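You operate a simulated robot arm through the tools that you are given. There is no shell and no other tool.

You are at the controls of a simulated robot arm. One attempt, no reset.

## Task
Deburr the blue tube in the abrasive cup, push it into the narrow hole and lock the block lever.
Fine: deburr first; fingers clear of the lever; the yellow tube stays in its socket.

The check looks at the end state, three seconds after you hand in, the way a careful person would. Anything else that was tipped, shoved, dropped, spilled or broken makes it a failure.

## Robot
A 6-joint arm with a fingered hand, fixed in place. Base frame: the origin is at the foot of the arm, x ahead of it, y to its left, z up; the work surface is at about z = 850. Readings come in mm, degrees, newtons and seconds.
With the tool pointing down near the work surface it reaches from about 300 to 920 mm from the base axis. Its first joint turns from -166.0 to 166.0 degrees. Payload 5 kg.
The TCP is the grasp point between the finger pads, 37 mm short of the fingertips. In the tool frame z runs along the fingers and y along their closing line. The gripper opens to 124 mm. The gripper's body begins 43 mm behind the TCP. The gripper is a hand of 3 fingers: y runs from the thumb to the fingers, the wrist lies at [-21, -125, -215] in the tool frame, and closing takes about 1.5 s.
Orientation is told as [roll, pitch, yaw] about the base's x, y, z axes, in that order, counted from this pose: with the fingers straight down and the wrist toward the robot, the tool's x, y and z point along [0, 1, 0], [1, 0, 0] and [0, 0, -1] of the base frame.

## Interface
- The arm moves only by the tool servo_tool. Its argument "increments" is a list of rows, each a list of 6 numbers: the shift along the base's x, y, z in units of 50 mm (1.0 is 50 mm), then the turn, a rotation vector about the base's x, y, z in units of 5 degrees (1.0 is 5 degrees). In form: [[dx, dy, dz, wx, wy, wz], ...]. A call has 1 to 20 rows; each row shifts and turns the commanded pose from where the row before left it. "jaw" is the opening, from 0 (shut) to 1 (fully open), set as the call begins (left out, the last holds). A call with a number of a shift or a turn outside -1 to 1 is refused whole. Rows are played at 5 a second. More than 50 mm and 8.6 degrees between two rows, or a gripper value outside its range, and nothing of the call is played. Where a pose cannot be reached the arm comes as near as it can. A force on the tool above 40 N (or 10 N above the force at the start of the call, whichever is more), or a blocked arm, ends the call early, and 0.2 s more pass. Each finger travels about 72 mm/s and halts on what it meets, pressing with about 23 N; the grip force reading is that of the motor and also rises with nothing between the fingers. The clock runs only during rows and for 0.2 s after the last one: add rows that do not move to give the fingers time. The reply holds the time, the measured pose of the TCP, the force on the tool along the base axes, the opening and the grip force, in the units named above and with some noise, with the torque about the TCP (base axes, N m) and any sound that the robot's microphone picked up, and new pictures: "views" is both (left out), scene, wrist or none.
- Cameras (640 x 400 px; columns grow to the right, rows downward): "scene" is fixed at [49.2, -649.9, 1712.2]; the picture's right is [0.58, -0.81, 0.00], its down [-0.36, -0.26, -0.90] and it looks along [0.73, 0.52, -0.44] (base axes); focal length 352 px, centre (320, 200). "wrist" rides on the gripper at [72, -104, -154] in the tool frame; the picture's right is [-0.83, 0.26, -0.49], its down [-0.51, -0.72, 0.47] and it looks along [-0.23, 0.64, 0.73] (tool axes); focal length 243 px, centre (320, 200). There is no depth. A picture from a camera that has moved, and an enlarged one, comes with that camera's place and axes in the base frame and with its lens.
- set_fingers(index, middle, thumb_bend, thumb_turn): sets how far each is bent, from 0 (flat) to 1 (curled in); at 0.3 the hand is open as for a grip, at 0.7 the pads meet at the TCP. One left out holds its place. A second passes; each finger stops where it meets its share of the squeeze, and holds until it gets a number again. A gripper value or a shape takes the hand back. It gives what a move gives, with no picture; readings hold the bend of each and the force on the fingers (four entries, about 0 where the hand has none), thumb and palm. thumb_turn goes from beside the hand (0) to across from the fingers (1), as for a grip.
- grasp_type(shape): the hand has 3 fingers and takes this shape, open, in about a second: jaw (thumb against the fingers, like two jaws); tri (thumb and two fingers); tip (a fingertip pinch); poke (one finger out to press); point (the index stretched); flat (the hand flat); cup (the hand cupped); fist (a fist). The gripper value then closes the fingers along that shape, each until it touches; the sizes above hold for jaw. It gives what a move gives, with no picture.
- inspect(camera, box): a new picture of the part [left, top, right, bottom] of that camera's present view, enlarged. The clock stands still meanwhile.
- sign_off(): hands the job in; it is judged then, once.

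Places have to be worked out from the pictures, the camera data and where the tool is seen. Open the gripper and draw the arm clear of the work before you hand the job in, unless the task says otherwise.

The tools are called after "Emit:" by a JSON object that holds its "fn" and its "kwargs". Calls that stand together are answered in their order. servo_tool: Moves the arm, as the interface text tells. Its arguments: {"type":"object","properties":{"increments":{"type":"array"},"jaw":{"type":"number"},"views":{"type":"string","enum":["both","scene","wrist","none"]}},"required":["increments"]} The other tools are called the same way: grasp_type (shape) gives the hand a shape; set_fingers (index, middle, thumb_bend, thumb_turn) moves the fingers one by one; inspect (camera, box) takes an enlarged picture of a part of a camera's view; sign_off () hands the job in.

At the start:

```text
time: 0.0
ee_pos: [730.9, 136.0, 1234.7]
ee_rot: [0.1, 0.0, 0.1]
contact_force: [-0.2, -1.1, -0.3]
wrist_torque: [0.01, 0.02, -0.01]
gripper_width: 124.0
grip_force: 0.0
shape: jaw
bend: [0.3, 0.3, 0.3, 0.98]
finger forces: [0.0, 0.0, 0.0, 0.0, 0.0, 0.1]
```

scene: 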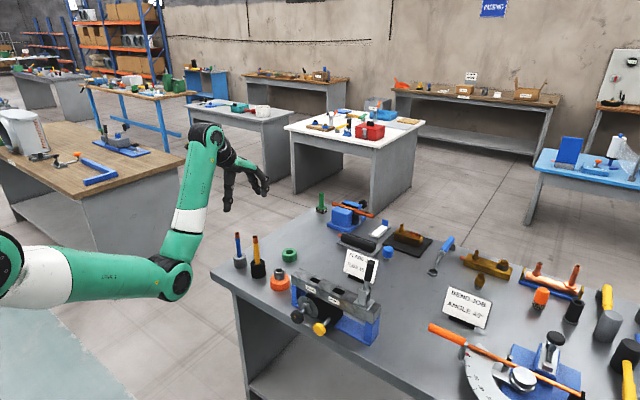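
wrist: 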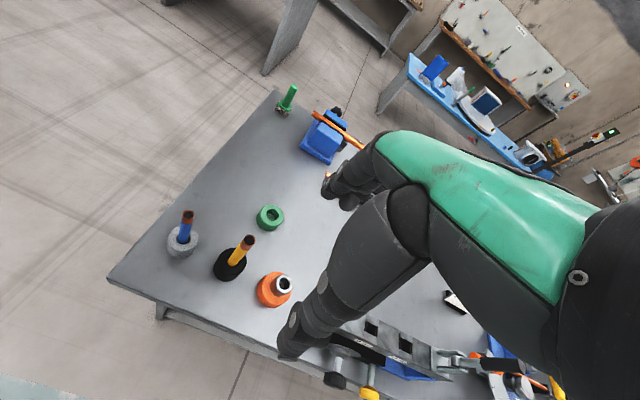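

I start by looking closely at the work area: the tubes, cups and the block with its lever.

Emit:
{"fn": "inspect", "kwargs": {"camera": "scene", "box": [210, 180, 410, 350]}}

Emit:
{"fn": "inspect", "kwargs": {"camera": "wrist", "box": [100, 80, 420, 400]}}

Emit:
{"fn": "inspect", "kwargs": {"camera": "scene", "box": [280, 240, 400, 350]}}

```text
2.35 times, centred on (310, 265) of scene
camera zoom: at [49.2, -649.9, 1712.2], right [0.58, -0.81, 0.0], down [-0.36, -0.26, -0.9], along [0.73, 0.52, -0.44], focal length 828 px, centre (344, 47)
```

zoom: 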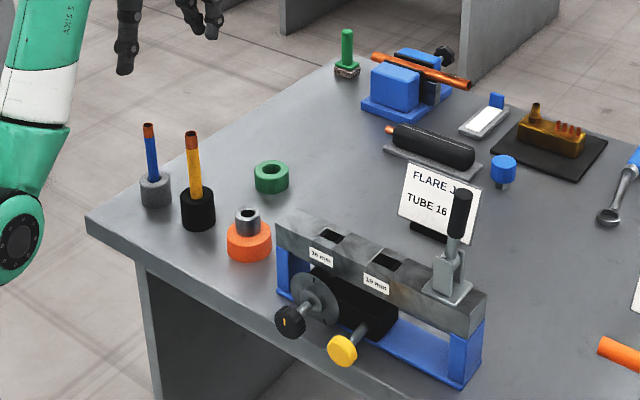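

```text
1.25 times, centred on (260, 240) of wrist
camera zoom: at [627.6, 210.0, 1388.2], right [0.26, -0.83, 0.49], down [-0.72, -0.51, -0.47], along [0.64, -0.23, -0.73], focal length 303 px, centre (395, 150)
```

zoom: 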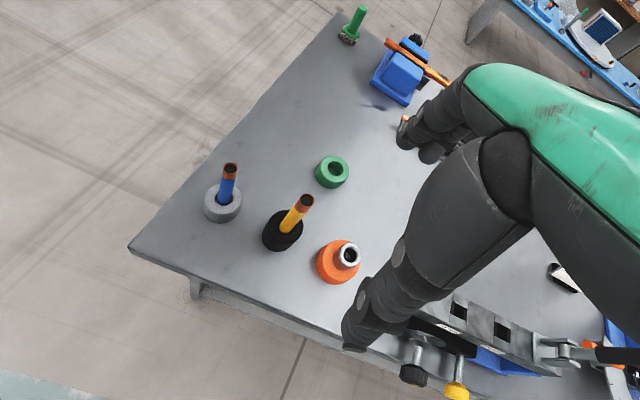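

```text
3.64 times, centred on (340, 295) of scene
camera zoom: at [49.2, -649.9, 1712.2], right [0.58, -0.81, 0.0], down [-0.36, -0.26, -0.9], along [0.73, 0.52, -0.44], focal length 1280 px, centre (247, -146)
```

zoom: 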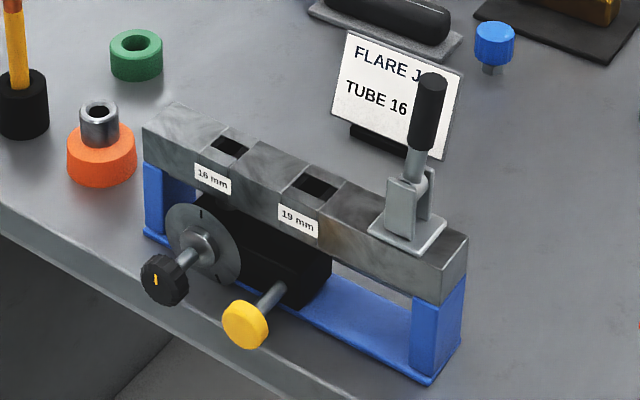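

The bench is clear; I need finer looks at the cups, the two block holes and the lever's joint before deciding what is what.

Emit:
{"fn": "inspect", "kwargs": {"camera": "scene", "box": [260, 240, 310, 295]}}

Emit:
{"fn": "inspect", "kwargs": {"camera": "scene", "box": [320, 255, 385, 320]}}

Emit:
{"fn": "inspect", "kwargs": {"camera": "scene", "box": [225, 225, 275, 280]}}

Emit:
{"fn": "inspect", "kwargs": {"camera": "wrist", "box": [150, 190, 310, 310]}}

Emit:
{"fn": "inspect", "kwargs": {"camera": "scene", "box": [285, 265, 345, 310]}}

```text
7.27 times, centred on (285, 268) of scene
camera zoom: at [49.2, -649.9, 1712.2], right [0.58, -0.81, 0.0], down [-0.36, -0.26, -0.9], along [0.73, 0.52, -0.44], focal length 2560 px, centre (574, -291)
```

zoom: 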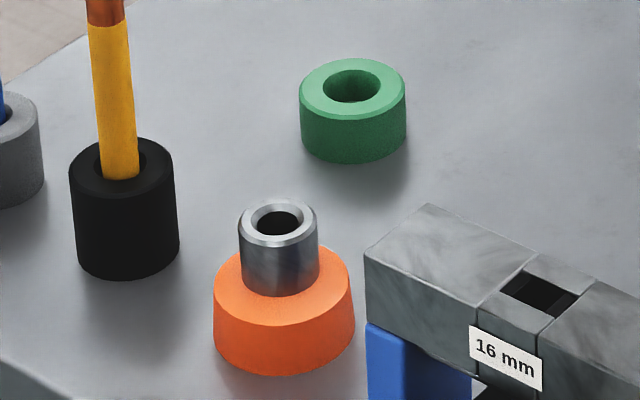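

```text
6.15 times, centred on (352, 288) of scene
camera zoom: at [49.2, -649.9, 1712.2], right [0.58, -0.81, 0.0], down [-0.36, -0.26, -0.9], along [0.73, 0.52, -0.44], focal length 2166 px, centre (120, -338)
```

zoom: 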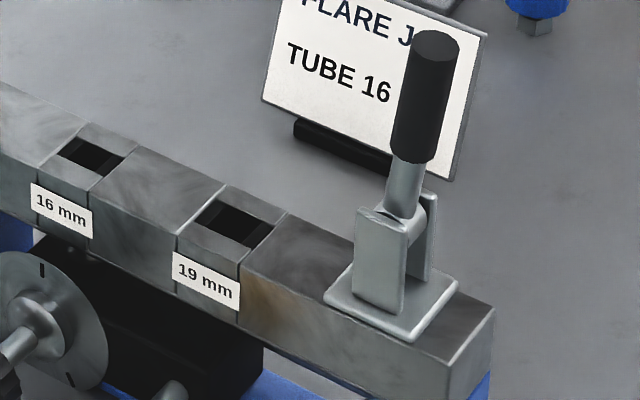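

```text
7.27 times, centred on (250, 252) of scene
camera zoom: at [49.2, -649.9, 1712.2], right [0.58, -0.81, 0.0], down [-0.36, -0.26, -0.9], along [0.73, 0.52, -0.44], focal length 2560 px, centre (829, -182)
```

zoom: 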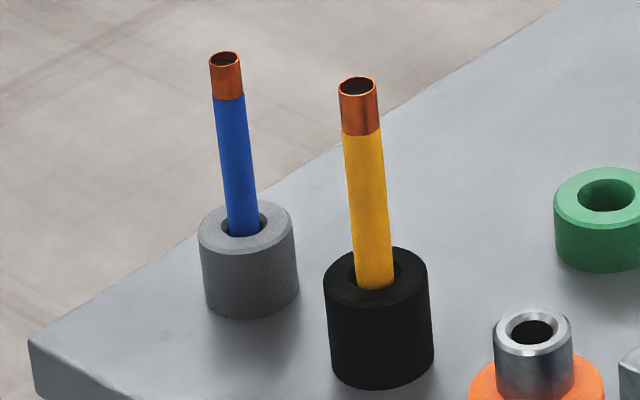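

```text
3.33 times, centred on (230, 250) of wrist
camera zoom: at [627.6, 210.0, 1388.2], right [0.26, -0.83, 0.49], down [-0.72, -0.51, -0.47], along [0.64, -0.23, -0.73], focal length 809 px, centre (620, 33)
```

zoom: 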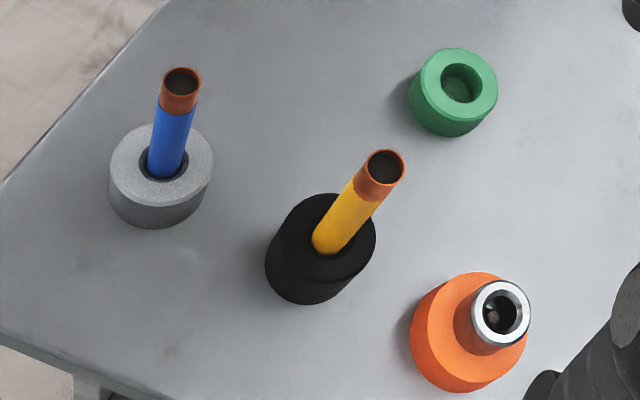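

```text
8.89 times, centred on (315, 288) of scene
camera zoom: at [49.2, -649.9, 1712.2], right [0.58, -0.81, 0.0], down [-0.36, -0.26, -0.9], along [0.73, 0.52, -0.44], focal length 3129 px, centre (364, -578)
```

zoom: 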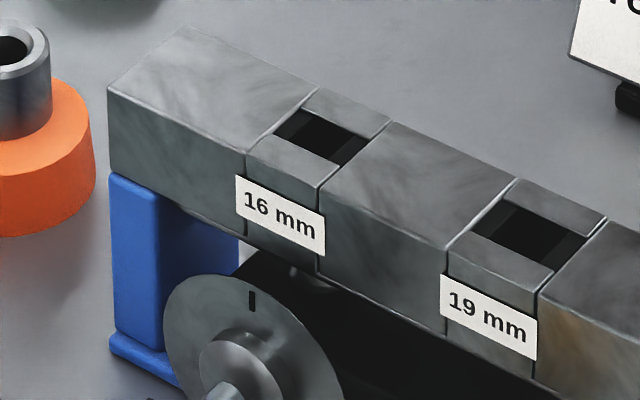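

The blue tube stands in a grainy grey cup, there is a green cup and an orange stand with a steel sleeve, so I need to tell which is abrasive. I move the wrist camera closer over that corner for a better look, staying well above everything.

Emit:
{"fn": "servo_tool", "kwargs": {"increments": [[-0.55, 0.31, -0.645, 0, 0, 0], [-0.55, 0.31, -0.645, 0, 0, 0], [-0.55, 0.31, -0.645, 0, 0, 0], [-0.55, 0.31, -0.645, 0, 0, 0], [0, 0, 0, 0, 0, 0]], "views": "both"}}

```text
time: 1.2
ee_pos: [619.8, 198.2, 1106.4]
ee_rot: [0.0, 0.0, 0.0]
contact_force: [-0.2, -0.2, 0.2]
wrist_torque: [0.03, -0.02, 0.0]
gripper_width: 123.8
grip_force: 0.0
shape: jaw
bend: [0.3, 0.3, 0.3, 0.98]
finger forces: [0.0, 0.0, 0.1, 0.0, 0.1, 0.0]
camera wrist: at [515.8, 271.3, 1259.2], right [0.26, -0.83, 0.49], down [-0.72, -0.51, -0.47], along [0.64, -0.23, -0.73], focal length 243 px, centre (320, 200)
```

scene: 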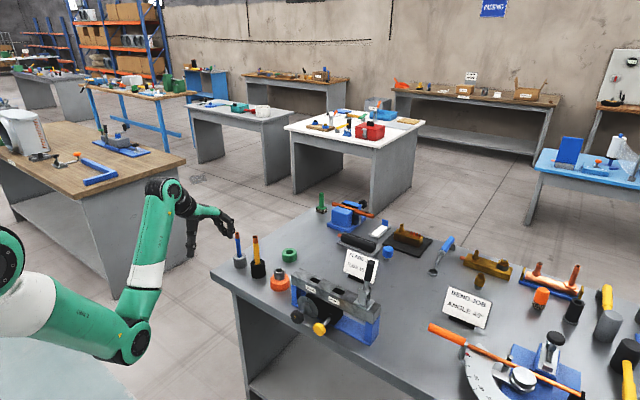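
wrist: 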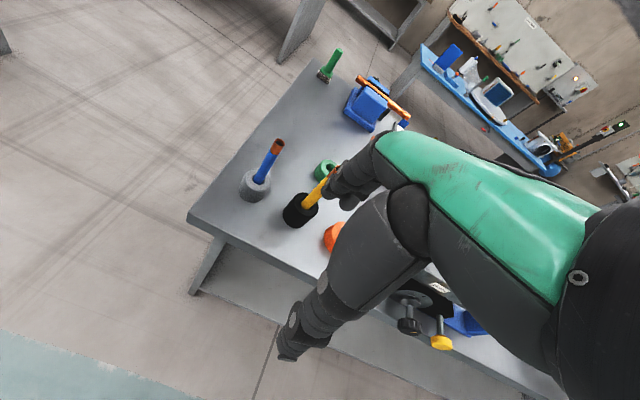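

The hand hides the right half of the wrist picture, so I shift the arm toward -y to bring the cups into the free left side.

Emit:
{"fn": "servo_tool", "kwargs": {"increments": [[0, -0.9, 0, 0, 0, 0], [0, -0.9, 0, 0, 0, 0], [0, -0.9, 0, 0, 0, 0], [0, -0.9, 0, 0, 0, 0], [0, 0, 0, 0, 0, 0]], "views": "wrist"}}

Emit:
{"fn": "inspect", "kwargs": {"camera": "wrist", "box": [180, 100, 340, 210]}}

```text
time: 2.4
ee_pos: [621.2, 17.5, 1106.1]
ee_rot: [-0.1, -0.1, 0.0]
contact_force: [-0.6, -0.4, 0.3]
wrist_torque: [-0.01, -0.01, -0.03]
gripper_width: 123.9
grip_force: 0.0
shape: jaw
bend: [0.3, 0.3, 0.3, 0.98]
finger forces: [0.0, 0.0, 0.0, 0.0, 0.0, 0.0]
camera wrist: at [518.0, 90.2, 1259.6], right [0.26, -0.83, 0.49], down [-0.72, -0.51, -0.47], along [0.64, -0.23, -0.73], focal length 243 px, centre (320, 200)
```

wrist: 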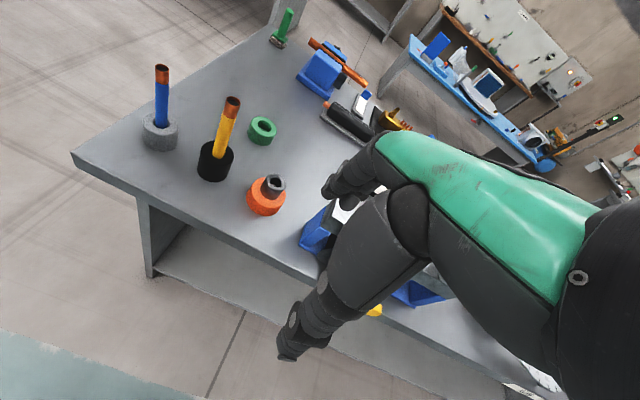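

```text
3.64 times, centred on (260, 155) of wrist
camera zoom: at [518.0, 90.2, 1259.6], right [0.26, -0.83, 0.49], down [-0.72, -0.51, -0.47], along [0.64, -0.23, -0.73], focal length 882 px, centre (538, 364)
```

zoom: 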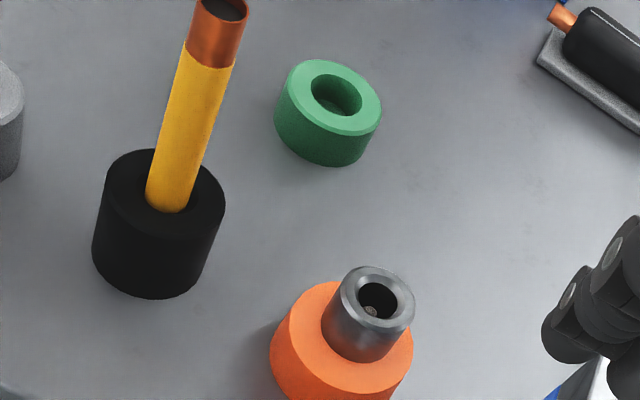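

Orange has a steel sleeve with something at the bottom; green looks like a plain matte cup. I move a bit closer, staying above the block top (≈978) and clear of the tubes, to see textures.

Emit:
{"fn": "servo_tool", "kwargs": {"increments": [[0.55, 0, -0.4, 0, 0, 0], [0.55, 0, -0.4, 0, 0, 0], [0.5, 0, -0.4, 0, 0, 0], [0, 0, 0, 0, 0, 0]], "views": "wrist"}}

Emit:
{"fn": "inspect", "kwargs": {"camera": "wrist", "box": [215, 160, 315, 230]}}

Emit:
{"fn": "inspect", "kwargs": {"camera": "wrist", "box": [220, 80, 320, 150]}}

Emit:
{"fn": "inspect", "kwargs": {"camera": "wrist", "box": [80, 50, 220, 150]}}

```text
time: 3.4
ee_pos: [700.8, 20.0, 1045.7]
ee_rot: [0.1, 0.1, 0.0]
contact_force: [0.5, -0.4, -0.3]
wrist_torque: [-0.01, -0.05, -0.02]
gripper_width: 123.8
grip_force: 0.0
shape: jaw
bend: [0.3, 0.3, 0.3, 0.98]
finger forces: [0.1, 0.0, 0.1, 0.1, 0.1, 0.0]
camera wrist: at [596.5, 92.3, 1198.7], right [0.26, -0.83, 0.49], down [-0.72, -0.51, -0.47], along [0.64, -0.23, -0.73], focal length 243 px, centre (320, 200)
```

wrist: 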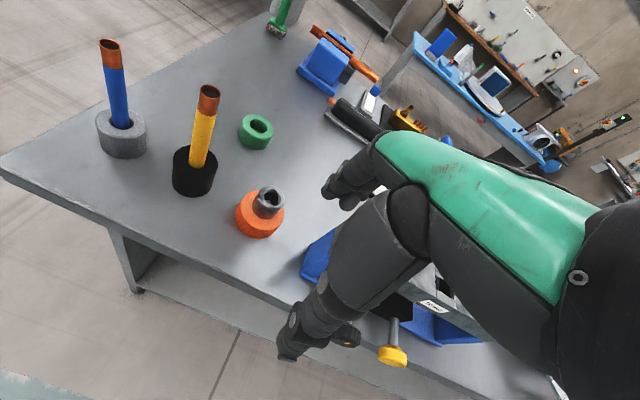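

```text
5.71 times, centred on (265, 195) of wrist
camera zoom: at [596.5, 92.3, 1198.7], right [0.26, -0.83, 0.49], down [-0.72, -0.51, -0.47], along [0.64, -0.23, -0.73], focal length 1386 px, centre (634, 229)
```

zoom: 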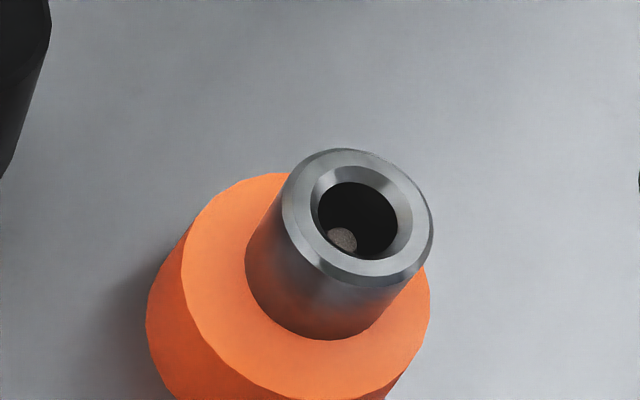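

```text
5.71 times, centred on (270, 115) of wrist
camera zoom: at [596.5, 92.3, 1198.7], right [0.26, -0.83, 0.49], down [-0.72, -0.51, -0.47], along [0.64, -0.23, -0.73], focal length 1386 px, centre (606, 686)
```

zoom: 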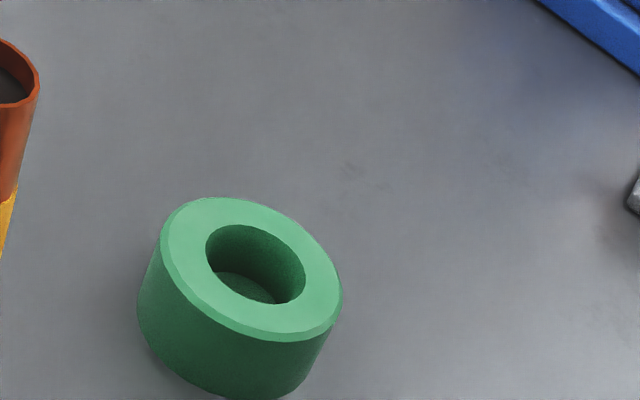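

```text
4.00 times, centred on (150, 100) of wrist
camera zoom: at [596.5, 92.3, 1198.7], right [0.26, -0.83, 0.49], down [-0.72, -0.51, -0.47], along [0.64, -0.23, -0.73], focal length 970 px, centre (1000, 600)
```

zoom: 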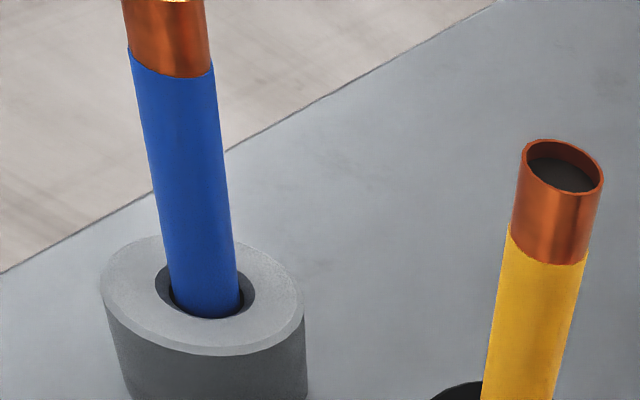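

The orange stand's steel sleeve has a grainy stone at its bottom, so that is the abrasive cup. Now I rise and move to look at the block holes and lever from above.

Emit:
{"fn": "servo_tool", "kwargs": {"increments": [[0, 0, 0.95, 0, 0, 0], [0, 0, 0.95, 0, 0, 0], [0, -0.8, 0.6, 0, 0, 0], [0, -0.8, 0.6, 0, 0, 0], [0, -0.95, 0, 0, 0, 0], [0, -0.95, 0, 0, 0, 0], [0, -0.95, 0, 0, 0, 0], [0, -0.3, 0, 0, 0, 0], [0, 0, 0, 0, 0, 0]], "views": "wrist"}}

Emit:
{"fn": "inspect", "kwargs": {"camera": "wrist", "box": [150, 160, 290, 260]}}

Emit:
{"fn": "inspect", "kwargs": {"camera": "wrist", "box": [180, 190, 250, 240]}}

```text
time: 5.4
ee_pos: [702.8, -219.1, 1199.0]
ee_rot: [0.0, 0.0, 0.0]
contact_force: [0.2, -0.6, -0.6]
wrist_torque: [0.02, 0.02, -0.03]
gripper_width: 123.5
grip_force: 0.1
shape: jaw
bend: [0.3, 0.3, 0.3, 0.98]
finger forces: [0.0, 0.1, 0.0, 0.0, 0.0, 0.0]
camera wrist: at [598.3, -146.1, 1354.0], right [0.26, -0.83, 0.49], down [-0.72, -0.51, -0.47], along [0.64, -0.23, -0.73], focal length 243 px, centre (320, 200)
```

wrist: 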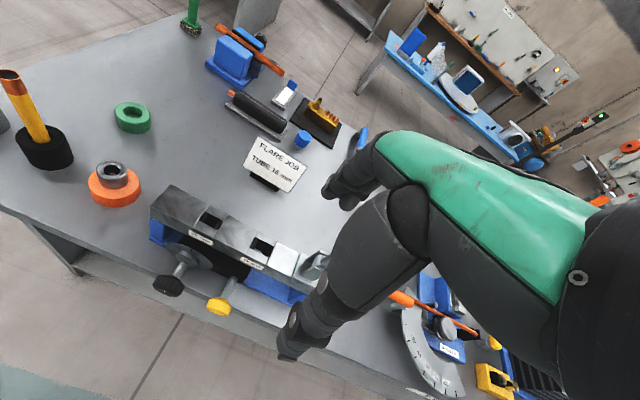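

```text
4.00 times, centred on (220, 210) of wrist
camera zoom: at [598.3, -146.1, 1354.0], right [0.26, -0.83, 0.49], down [-0.72, -0.51, -0.47], along [0.64, -0.23, -0.73], focal length 970 px, centre (720, 160)
```

zoom: 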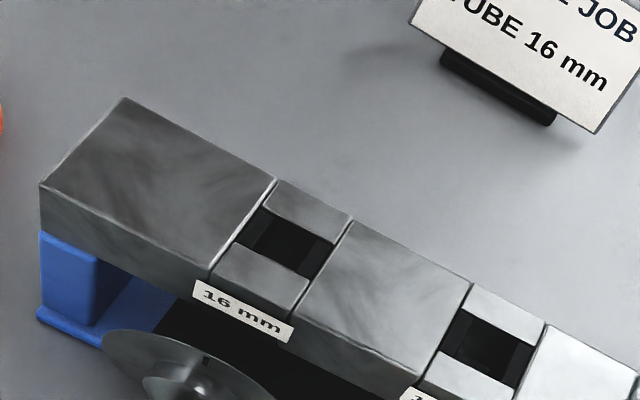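

```text
8.00 times, centred on (215, 215) of wrist
camera zoom: at [598.3, -146.1, 1354.0], right [0.26, -0.83, 0.49], down [-0.72, -0.51, -0.47], along [0.64, -0.23, -0.73], focal length 1941 px, centre (1160, 80)
```

zoom: 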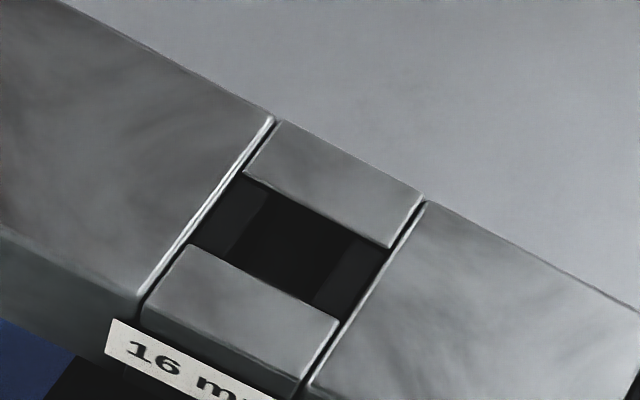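

The 16 mm opening is centred near (774, -109) with the block top at about z = 978. Now I shift further to -y at the same height to study the lever's pivot and which way it lays down.

Emit:
{"fn": "servo_tool", "kwargs": {"increments": [[0, -0.95, 0, 0, 0, 0], [0, -0.95, 0, 0, 0, 0], [0, -0.95, 0, 0, 0, 0], [0, -0.95, 0, 0, 0, 0], [0, 0, 0, 0, 0, 0]], "views": "wrist"}}

Emit:
{"fn": "inspect", "kwargs": {"camera": "wrist", "box": [100, 110, 310, 260]}}

Emit:
{"fn": "inspect", "kwargs": {"camera": "scene", "box": [345, 250, 390, 320]}}

```text
time: 6.6
ee_pos: [700.7, -409.7, 1199.9]
ee_rot: [0.0, 0.0, 0.0]
contact_force: [-1.4, 0.5, -0.1]
wrist_torque: [0.02, 0.02, -0.01]
gripper_width: 123.8
grip_force: 0.1
shape: jaw
bend: [0.3, 0.3, 0.3, 0.98]
finger forces: [0.0, 0.0, 0.0, 0.0, 0.0, 0.0]
camera wrist: at [596.2, -336.9, 1353.4], right [0.26, -0.83, 0.49], down [-0.72, -0.51, -0.47], along [0.64, -0.23, -0.73], focal length 243 px, centre (320, 200)
```

wrist: 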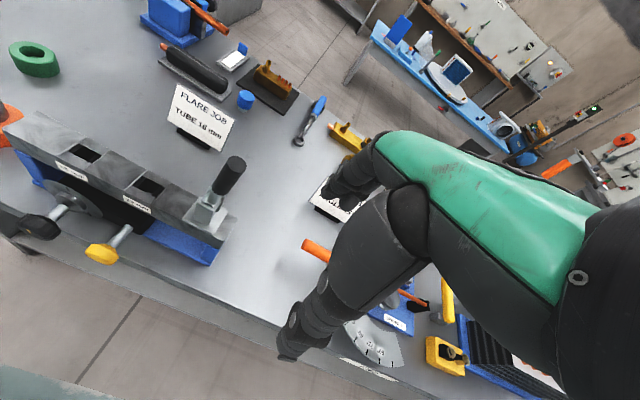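

```text
2.67 times, centred on (205, 185) of wrist
camera zoom: at [596.2, -336.9, 1353.4], right [0.26, -0.83, 0.49], down [-0.72, -0.51, -0.47], along [0.64, -0.23, -0.73], focal length 647 px, centre (627, 240)
```

zoom: 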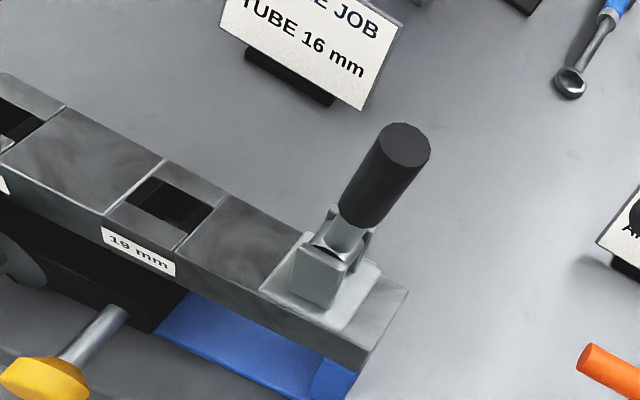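

```text
5.71 times, centred on (368, 285) of scene
camera zoom: at [49.2, -649.9, 1712.2], right [0.58, -0.81, 0.0], down [-0.36, -0.26, -0.9], along [0.73, 0.52, -0.44], focal length 2011 px, centre (49, -286)
```

zoom: 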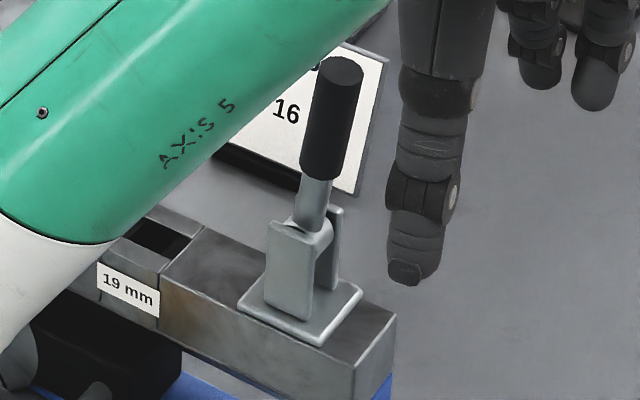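

The lever pivots about an x-directed pin between two ears, leaning slightly to -y. Before picking, I look at the hand's real shape in the scene view to plan clearance from the yellow tube.

Emit:
{"fn": "inspect", "kwargs": {"camera": "scene", "box": [340, 130, 500, 290]}}

Emit:
{"fn": "inspect", "kwargs": {"camera": "wrist", "box": [260, 120, 640, 380]}}

```text
2.50 times, centred on (420, 210) of scene
camera zoom: at [49.2, -649.9, 1712.2], right [0.58, -0.81, 0.0], down [-0.36, -0.26, -0.9], along [0.73, 0.52, -0.44], focal length 880 px, centre (70, 175)
```

zoom: 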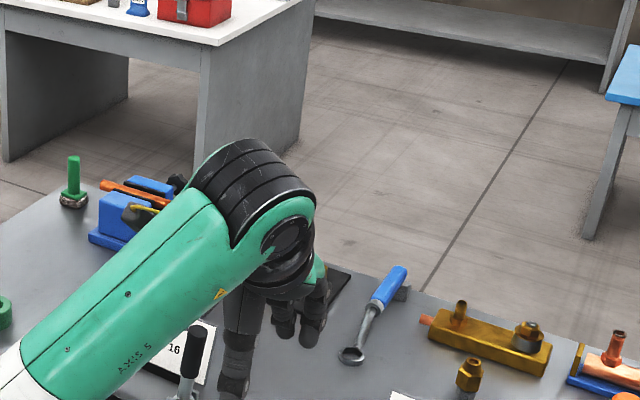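

```text
1.54 times, centred on (450, 250) of wrist
camera zoom: at [596.2, -336.9, 1353.4], right [0.26, -0.83, 0.49], down [-0.72, -0.51, -0.47], along [0.64, -0.23, -0.73], focal length 373 px, centre (120, 123)
```

zoom: 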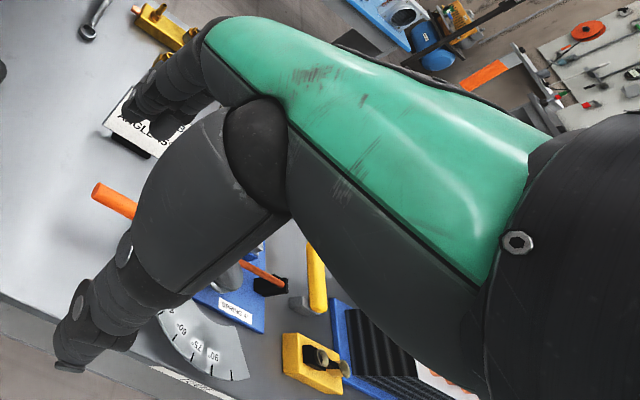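

The hand is slim, with the thumb on the robot side and fingers on the far side. I carry it high (z≈1200) back over to the blue tube.

Emit:
{"fn": "servo_tool", "kwargs": {"increments": [[0, 0.9, 0.2, 0, 0, 0], [0, 0.95, 0, 0, 0, 0], [0, 0.95, 0, 0, 0, 0], [0, 0.95, 0, 0, 0, 0], [0, 0.95, 0, 0, 0, 0], [0, 0.95, 0, 0, 0, 0], [0, 0.95, 0, 0, 0, 0], [0, 0.95, 0, 0, 0, 0], [0, 0.95, 0, 0, 0, 0], [0, 0.95, 0, 0, 0, 0], [0.4, 0.85, 0, 0, 0, 0], [0.4, 0.85, 0, 0, 0, 0], [0.4, 0.85, 0, 0, 0, 0], [0.4, 0.85, 0, 0, 0, 0], [0.3, 0.9, -0.1, 0, 0, 0], [0.1, 0.1, -0.5, 0, 0, 0], [0, 0, 0, 0, 0, 0]], "views": "both"}}

```text
time: 10.2
ee_pos: [804.9, 282.7, 1181.9]
ee_rot: [0.1, 0.0, 0.0]
contact_force: [-0.1, 0.4, -0.6]
wrist_torque: [-0.03, 0.0, -0.02]
gripper_width: 123.8
grip_force: 0.0
shape: jaw
bend: [0.3, 0.3, 0.3, 0.98]
finger forces: [0.0, 0.1, 0.1, 0.0, 0.1, 0.1]
camera wrist: at [699.7, 356.6, 1334.5], right [0.26, -0.83, 0.49], down [-0.72, -0.51, -0.47], along [0.64, -0.23, -0.73], focal length 243 px, centre (320, 200)
```

scene: 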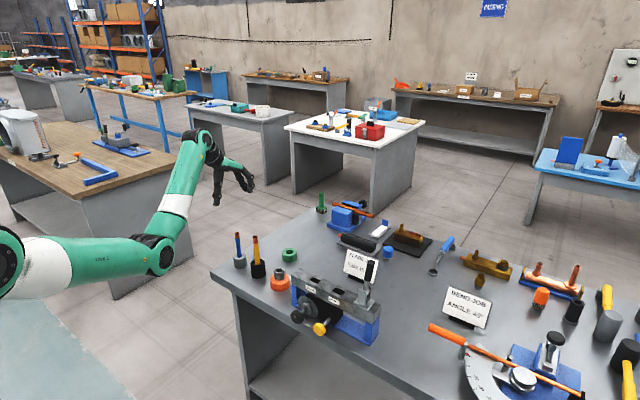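
wrist: 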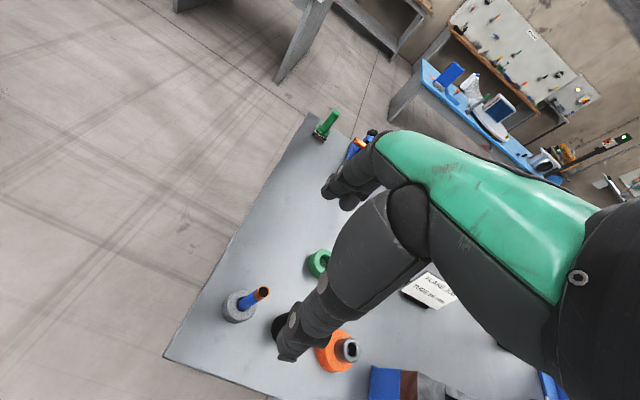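

Predicted and observed tube-top pixels agree in both pictures (tube top ≈ (805, 283, 991)). I zoom in to check its lean and the socket before descending.

Emit:
{"fn": "inspect", "kwargs": {"camera": "wrist", "box": [210, 260, 310, 340]}}

Emit:
{"fn": "inspect", "kwargs": {"camera": "scene", "box": [200, 140, 280, 270]}}

```text
5.00 times, centred on (260, 300) of wrist
camera zoom: at [699.7, 356.6, 1334.5], right [0.26, -0.83, 0.49], down [-0.72, -0.51, -0.47], along [0.64, -0.23, -0.73], focal length 1213 px, centre (620, -300)
```

zoom: 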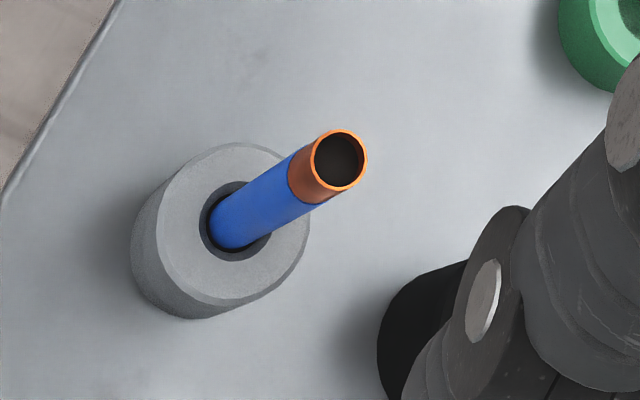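

```text
3.08 times, centred on (240, 205) of scene
camera zoom: at [49.2, -649.9, 1712.2], right [0.58, -0.81, 0.0], down [-0.36, -0.26, -0.9], along [0.73, 0.52, -0.44], focal length 1083 px, centre (566, 185)
```

zoom: 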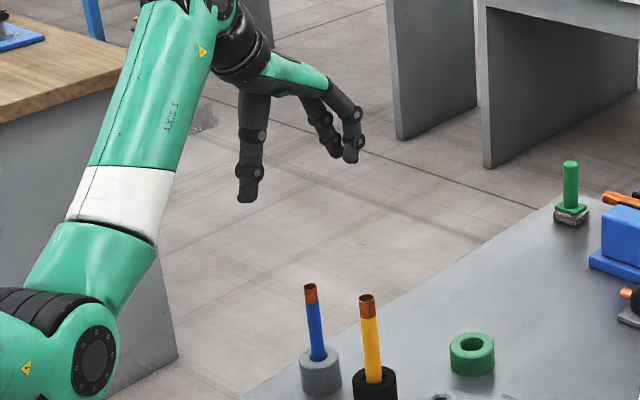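

The tube stands upright near (804, 280). I descend vertically with the hand open to z≈1035 and check the alignment before going around the tube.

Emit:
{"fn": "servo_tool", "kwargs": {"increments": [[-0.02, -0.05, -0.7, 0, 0, 0], [0, 0, -0.75, 0, 0, 0], [0, 0, -0.75, 0, 0, 0], [0, 0, -0.74, 0, 0, 0], [0, 0, 0, 0, 0, 0]], "views": "both"}}

Emit:
{"fn": "inspect", "kwargs": {"camera": "wrist", "box": [240, 220, 400, 370]}}

Emit:
{"fn": "inspect", "kwargs": {"camera": "scene", "box": [200, 190, 280, 280]}}

```text
time: 11.4
ee_pos: [799.8, 280.7, 1036.0]
ee_rot: [0.0, 0.0, 0.0]
contact_force: [0.6, -0.2, 0.6]
wrist_torque: [-0.01, -0.01, 0.01]
gripper_width: 123.5
grip_force: 0.0
shape: jaw
bend: [0.3, 0.3, 0.3, 0.98]
finger forces: [0.0, 0.1, 0.0, 0.0, 0.1, 0.0]
camera wrist: at [695.4, 353.8, 1188.6], right [0.26, -0.83, 0.49], down [-0.72, -0.51, -0.47], along [0.64, -0.23, -0.73], focal length 243 px, centre (320, 200)
```

scene: 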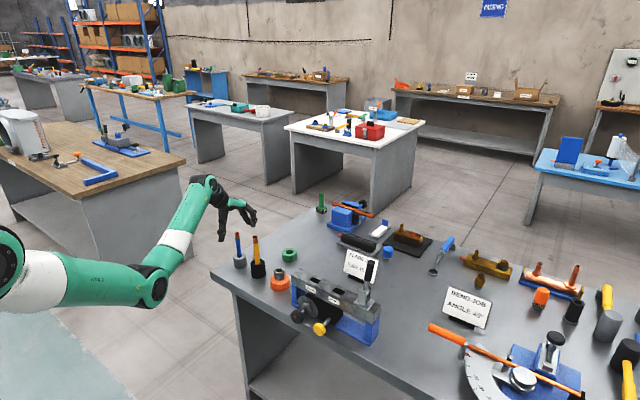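
wrist: 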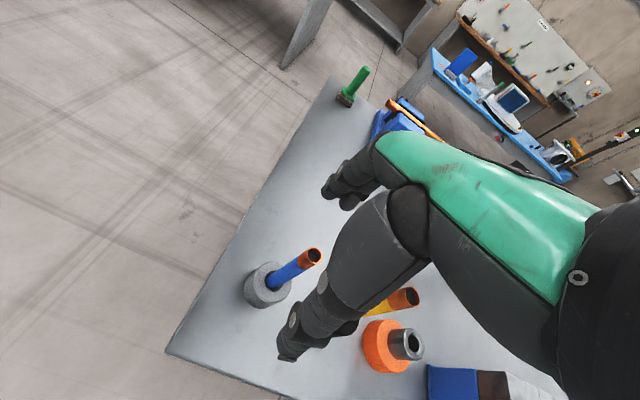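

```text
2.67 times, centred on (320, 295) of wrist
camera zoom: at [695.4, 353.8, 1188.6], right [0.26, -0.83, 0.49], down [-0.72, -0.51, -0.47], along [0.64, -0.23, -0.73], focal length 647 px, centre (320, -53)
```

zoom: 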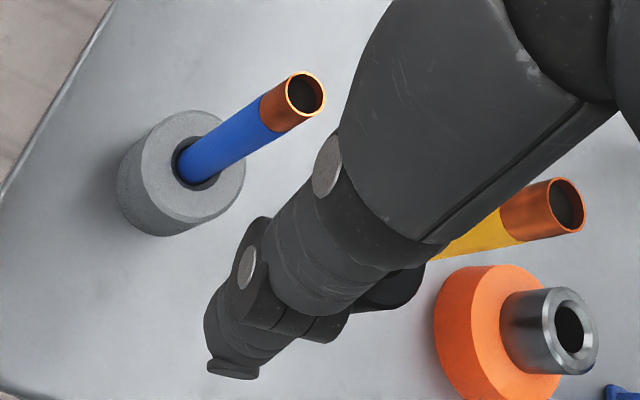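

```text
4.44 times, centred on (240, 235) of scene
camera zoom: at [49.2, -649.9, 1712.2], right [0.58, -0.81, 0.0], down [-0.36, -0.26, -0.9], along [0.73, 0.52, -0.44], focal length 1564 px, centre (676, 44)
```

zoom: 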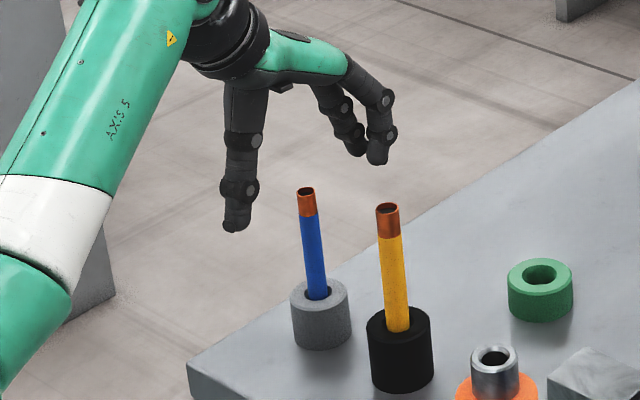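

Tube top is about 5 mm further out and 2–3 mm right of the TCP, comfortably between thumb and fingers. I correct that and lower the open hand around the tube to z≈957.

Emit:
{"fn": "servo_tool", "kwargs": {"increments": [[0.09, -0.05, 0, 0, 0, 0], [0, 0, -0.4, 0, 0, 0], [0, 0, -0.4, 0, 0, 0], [0, 0, -0.4, 0, 0, 0], [0, 0, -0.38, 0, 0, 0], [0, 0, 0, 0, 0, 0], [0, 0, 0, 0, 0, 0]], "views": "both"}}

Emit:
{"fn": "inspect", "kwargs": {"camera": "wrist", "box": [240, 180, 440, 380]}}

Emit:
{"fn": "inspect", "kwargs": {"camera": "scene", "box": [200, 190, 280, 280]}}

```text
time: 13.0
ee_pos: [805.1, 277.1, 955.2]
ee_rot: [-0.1, 0.0, 0.1]
contact_force: [-0.1, 0.7, -0.1]
wrist_torque: [-0.03, 0.0, -0.01]
gripper_width: 123.7
grip_force: 0.0
shape: jaw
bend: [0.3, 0.3, 0.3, 0.98]
finger forces: [0.0, 0.1, 0.1, 0.0, 0.0, 0.1]
camera wrist: at [700.7, 350.8, 1108.3], right [0.26, -0.83, 0.49], down [-0.72, -0.51, -0.47], along [0.64, -0.23, -0.73], focal length 243 px, centre (320, 200)
```

scene: 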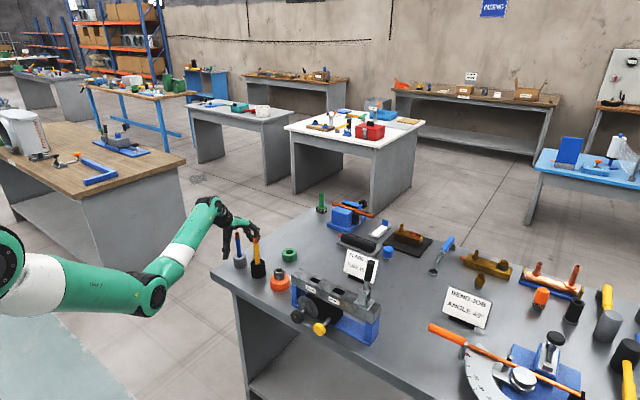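
wrist: 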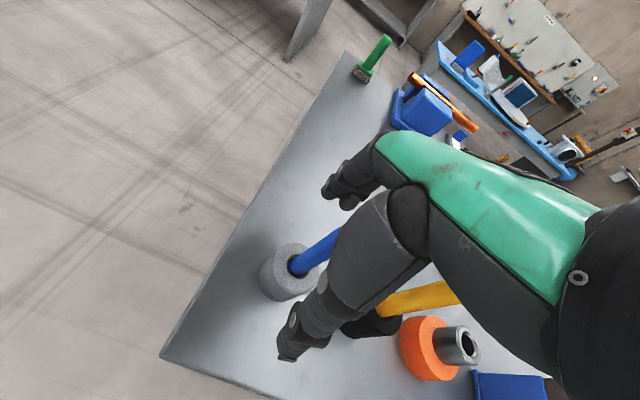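

```text
2.00 times, centred on (340, 280) of wrist
camera zoom: at [700.7, 350.8, 1108.3], right [0.26, -0.83, 0.49], down [-0.72, -0.51, -0.47], along [0.64, -0.23, -0.73], focal length 485 px, centre (280, 40)
```

zoom: 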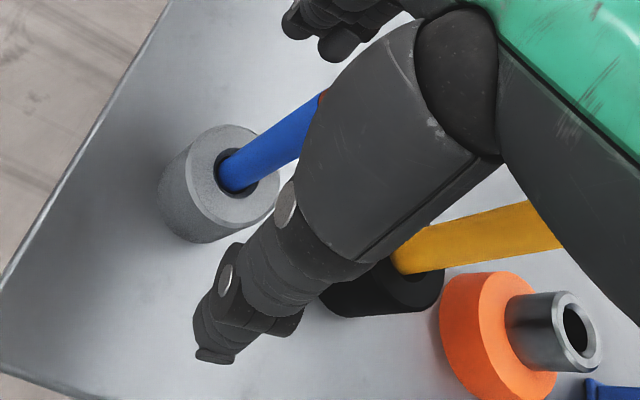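

```text
4.44 times, centred on (240, 235) of scene
camera zoom: at [49.2, -649.9, 1712.2], right [0.58, -0.81, 0.0], down [-0.36, -0.26, -0.9], along [0.73, 0.52, -0.44], focal length 1564 px, centre (676, 44)
```

zoom: 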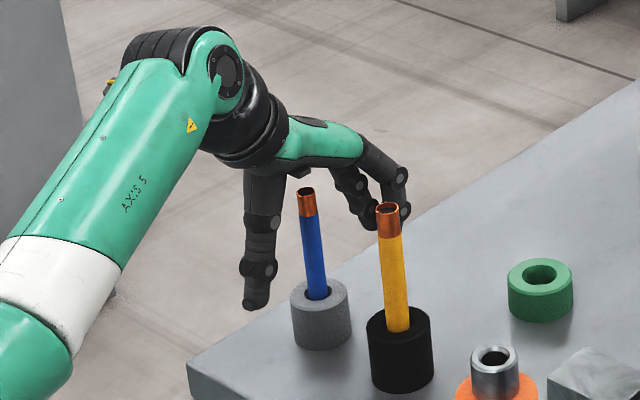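

The tube stands between thumb and fingers with its top just below the palm. I close the jaws on it and wait.

Emit:
{"fn": "servo_tool", "kwargs": {"increments": [[0, 0, 0, 0, 0, 0], [0, 0, 0, 0, 0, 0], [0, 0, 0, 0, 0, 0], [0, 0, 0, 0, 0, 0], [0, 0, 0, 0, 0, 0], [0, 0, 0, 0, 0, 0], [0, 0, 0, 0, 0, 0], [0, 0, 0, 0, 0, 0], [0, 0, 0, 0, 0, 0], [0, 0, 0, 0, 0, 0]], "jaw": 0, "views": "both"}}

Emit:
{"fn": "inspect", "kwargs": {"camera": "scene", "box": [200, 190, 280, 280]}}

Emit:
{"fn": "inspect", "kwargs": {"camera": "wrist", "box": [240, 180, 440, 380]}}

```text
time: 15.2
ee_pos: [804.8, 277.6, 955.2]
ee_rot: [0.0, 0.1, -0.1]
contact_force: [-0.4, 0.7, 0.3]
wrist_torque: [0.01, 0.02, -0.05]
gripper_width: 2.8
grip_force: 23.5
shape: jaw
bend: [0.67, 0.7, 0.74, 1.0]
finger forces: [15.9, 0.0, 0.1, 0.0, 19.4, 0.0]
camera wrist: at [700.7, 350.8, 1108.4], right [0.26, -0.83, 0.49], down [-0.72, -0.51, -0.47], along [0.64, -0.23, -0.73], focal length 243 px, centre (320, 200)
```

scene: 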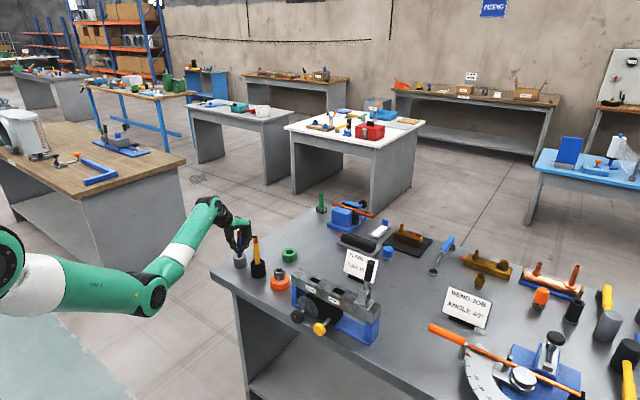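
wrist: 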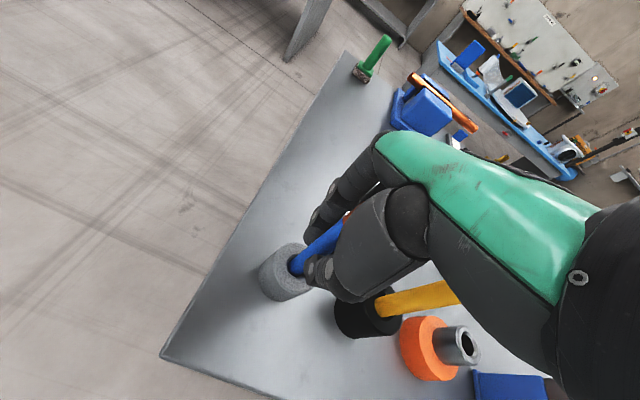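

```text
4.44 times, centred on (240, 235) of scene
camera zoom: at [49.2, -649.9, 1712.2], right [0.58, -0.81, 0.0], down [-0.36, -0.26, -0.9], along [0.73, 0.52, -0.44], focal length 1564 px, centre (676, 44)
```

zoom: 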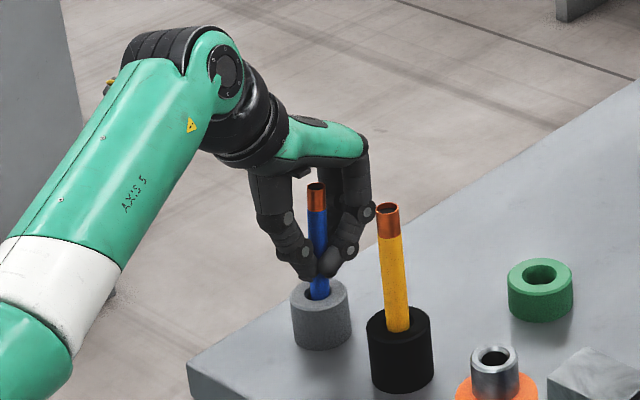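

```text
2.00 times, centred on (340, 280) of wrist
camera zoom: at [700.7, 350.8, 1108.4], right [0.26, -0.83, 0.49], down [-0.72, -0.51, -0.47], along [0.64, -0.23, -0.73], focal length 485 px, centre (280, 40)
```

zoom: 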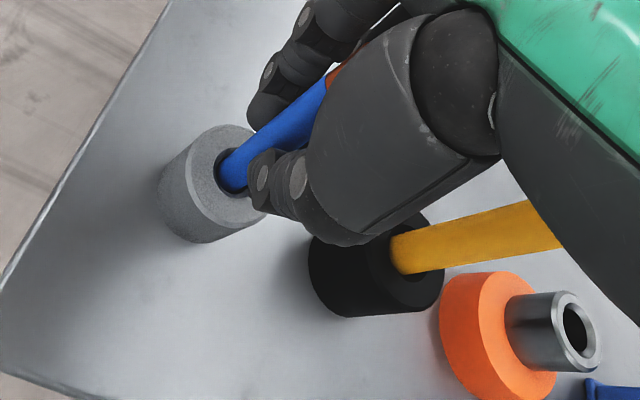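

Only the index finger and thumb report contact, so the tube may be off-centre between the fingers. I look closer before lifting.

Emit:
{"fn": "inspect", "kwargs": {"camera": "wrist", "box": [280, 190, 370, 310]}}

Emit:
{"fn": "inspect", "kwargs": {"camera": "scene", "box": [222, 215, 262, 265]}}

```text
3.33 times, centred on (325, 250) of wrist
camera zoom: at [700.7, 350.8, 1108.4], right [0.26, -0.83, 0.49], down [-0.72, -0.51, -0.47], along [0.64, -0.23, -0.73], focal length 809 px, centre (303, 33)
```

zoom: 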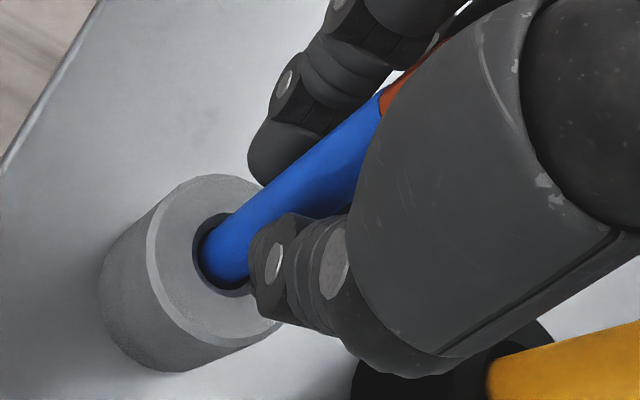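

```text
8.00 times, centred on (242, 240) of scene
camera zoom: at [49.2, -649.9, 1712.2], right [0.58, -0.81, 0.0], down [-0.36, -0.26, -0.9], along [0.73, 0.52, -0.44], focal length 2816 px, centre (944, -120)
```

zoom: 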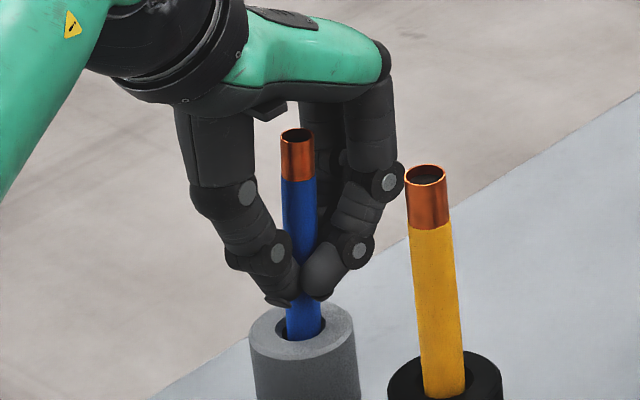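

The tube sits toward the +y (index) finger while the middle finger slipped past it on the -y side. I reopen, shift the hand about 6 mm to +y, and close again to catch it with both fingers.

Emit:
{"fn": "servo_tool", "kwargs": {"increments": [[0, 0, 0, 0, 0, 0], [0, 0, 0, 0, 0, 0], [0, 0, 0, 0, 0, 0], [0, 0, 0, 0, 0, 0], [0, 0, 0, 0, 0, 0], [0, 0, 0, 0, 0, 0], [0, 0.12, 0, 0, 0, 0], [0, 0, 0, 0, 0, 0]], "jaw": 0.8, "views": "both"}}

Emit:
{"fn": "inspect", "kwargs": {"camera": "scene", "box": [222, 215, 262, 265]}}

Emit:
{"fn": "inspect", "kwargs": {"camera": "wrist", "box": [240, 180, 400, 340]}}

```text
time: 17.0
ee_pos: [805.1, 284.5, 954.2]
ee_rot: [-0.1, -0.1, 0.0]
contact_force: [-0.3, 0.1, 1.1]
wrist_torque: [-0.03, 0.03, -0.01]
gripper_width: 99.0
grip_force: 0.1
shape: jaw
bend: [0.26, 0.34, 0.5, 0.99]
finger forces: [0.0, 0.0, 0.1, 0.1, 0.1, 0.1]
camera wrist: at [700.0, 357.4, 1108.3], right [0.26, -0.83, 0.49], down [-0.72, -0.51, -0.47], along [0.64, -0.23, -0.73], focal length 243 px, centre (320, 200)
```

scene: 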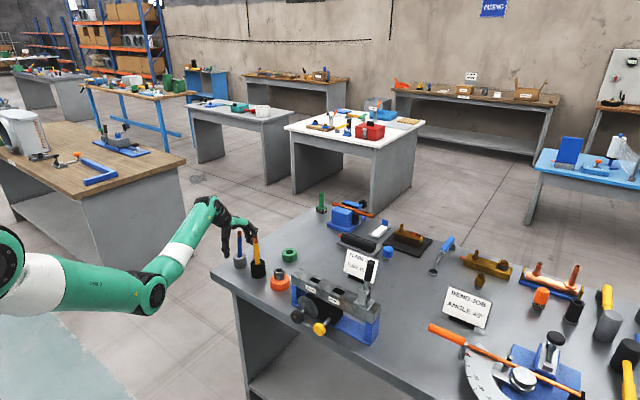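
wrist: 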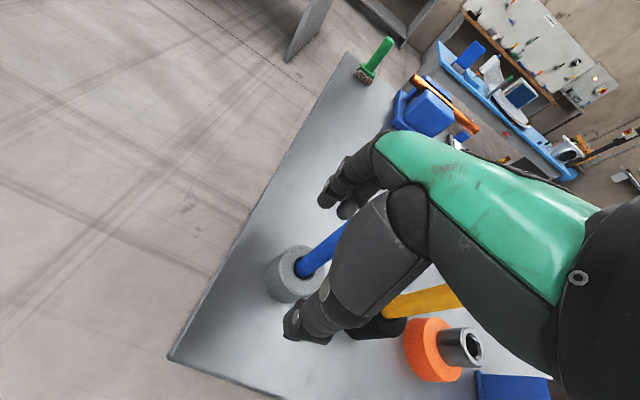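

```text
8.00 times, centred on (242, 240) of scene
camera zoom: at [49.2, -649.9, 1712.2], right [0.58, -0.81, 0.0], down [-0.36, -0.26, -0.9], along [0.73, 0.52, -0.44], focal length 2816 px, centre (944, -120)
```

zoom: 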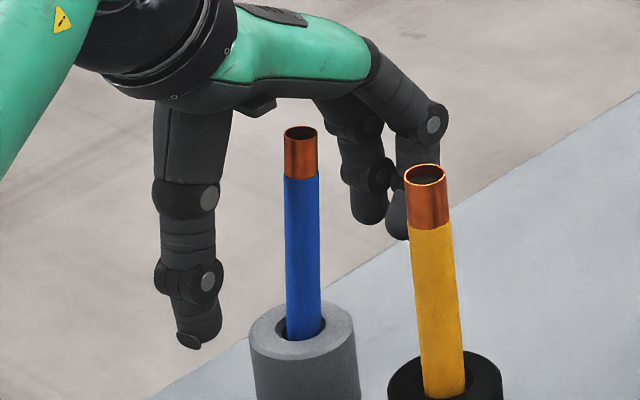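

```text
2.50 times, centred on (320, 260) of wrist
camera zoom: at [700.0, 357.4, 1108.3], right [0.26, -0.83, 0.49], down [-0.72, -0.51, -0.47], along [0.64, -0.23, -0.73], focal length 606 px, centre (320, 50)
```

zoom: 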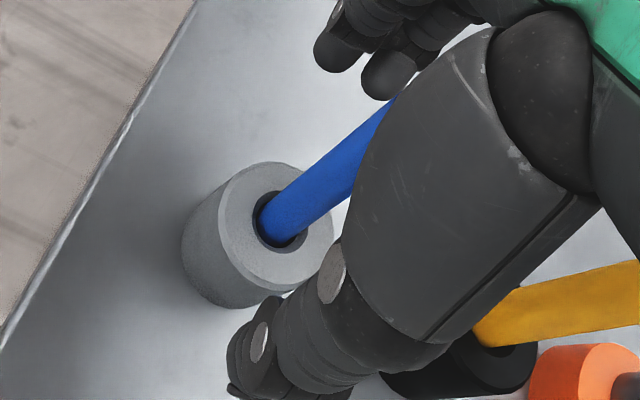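

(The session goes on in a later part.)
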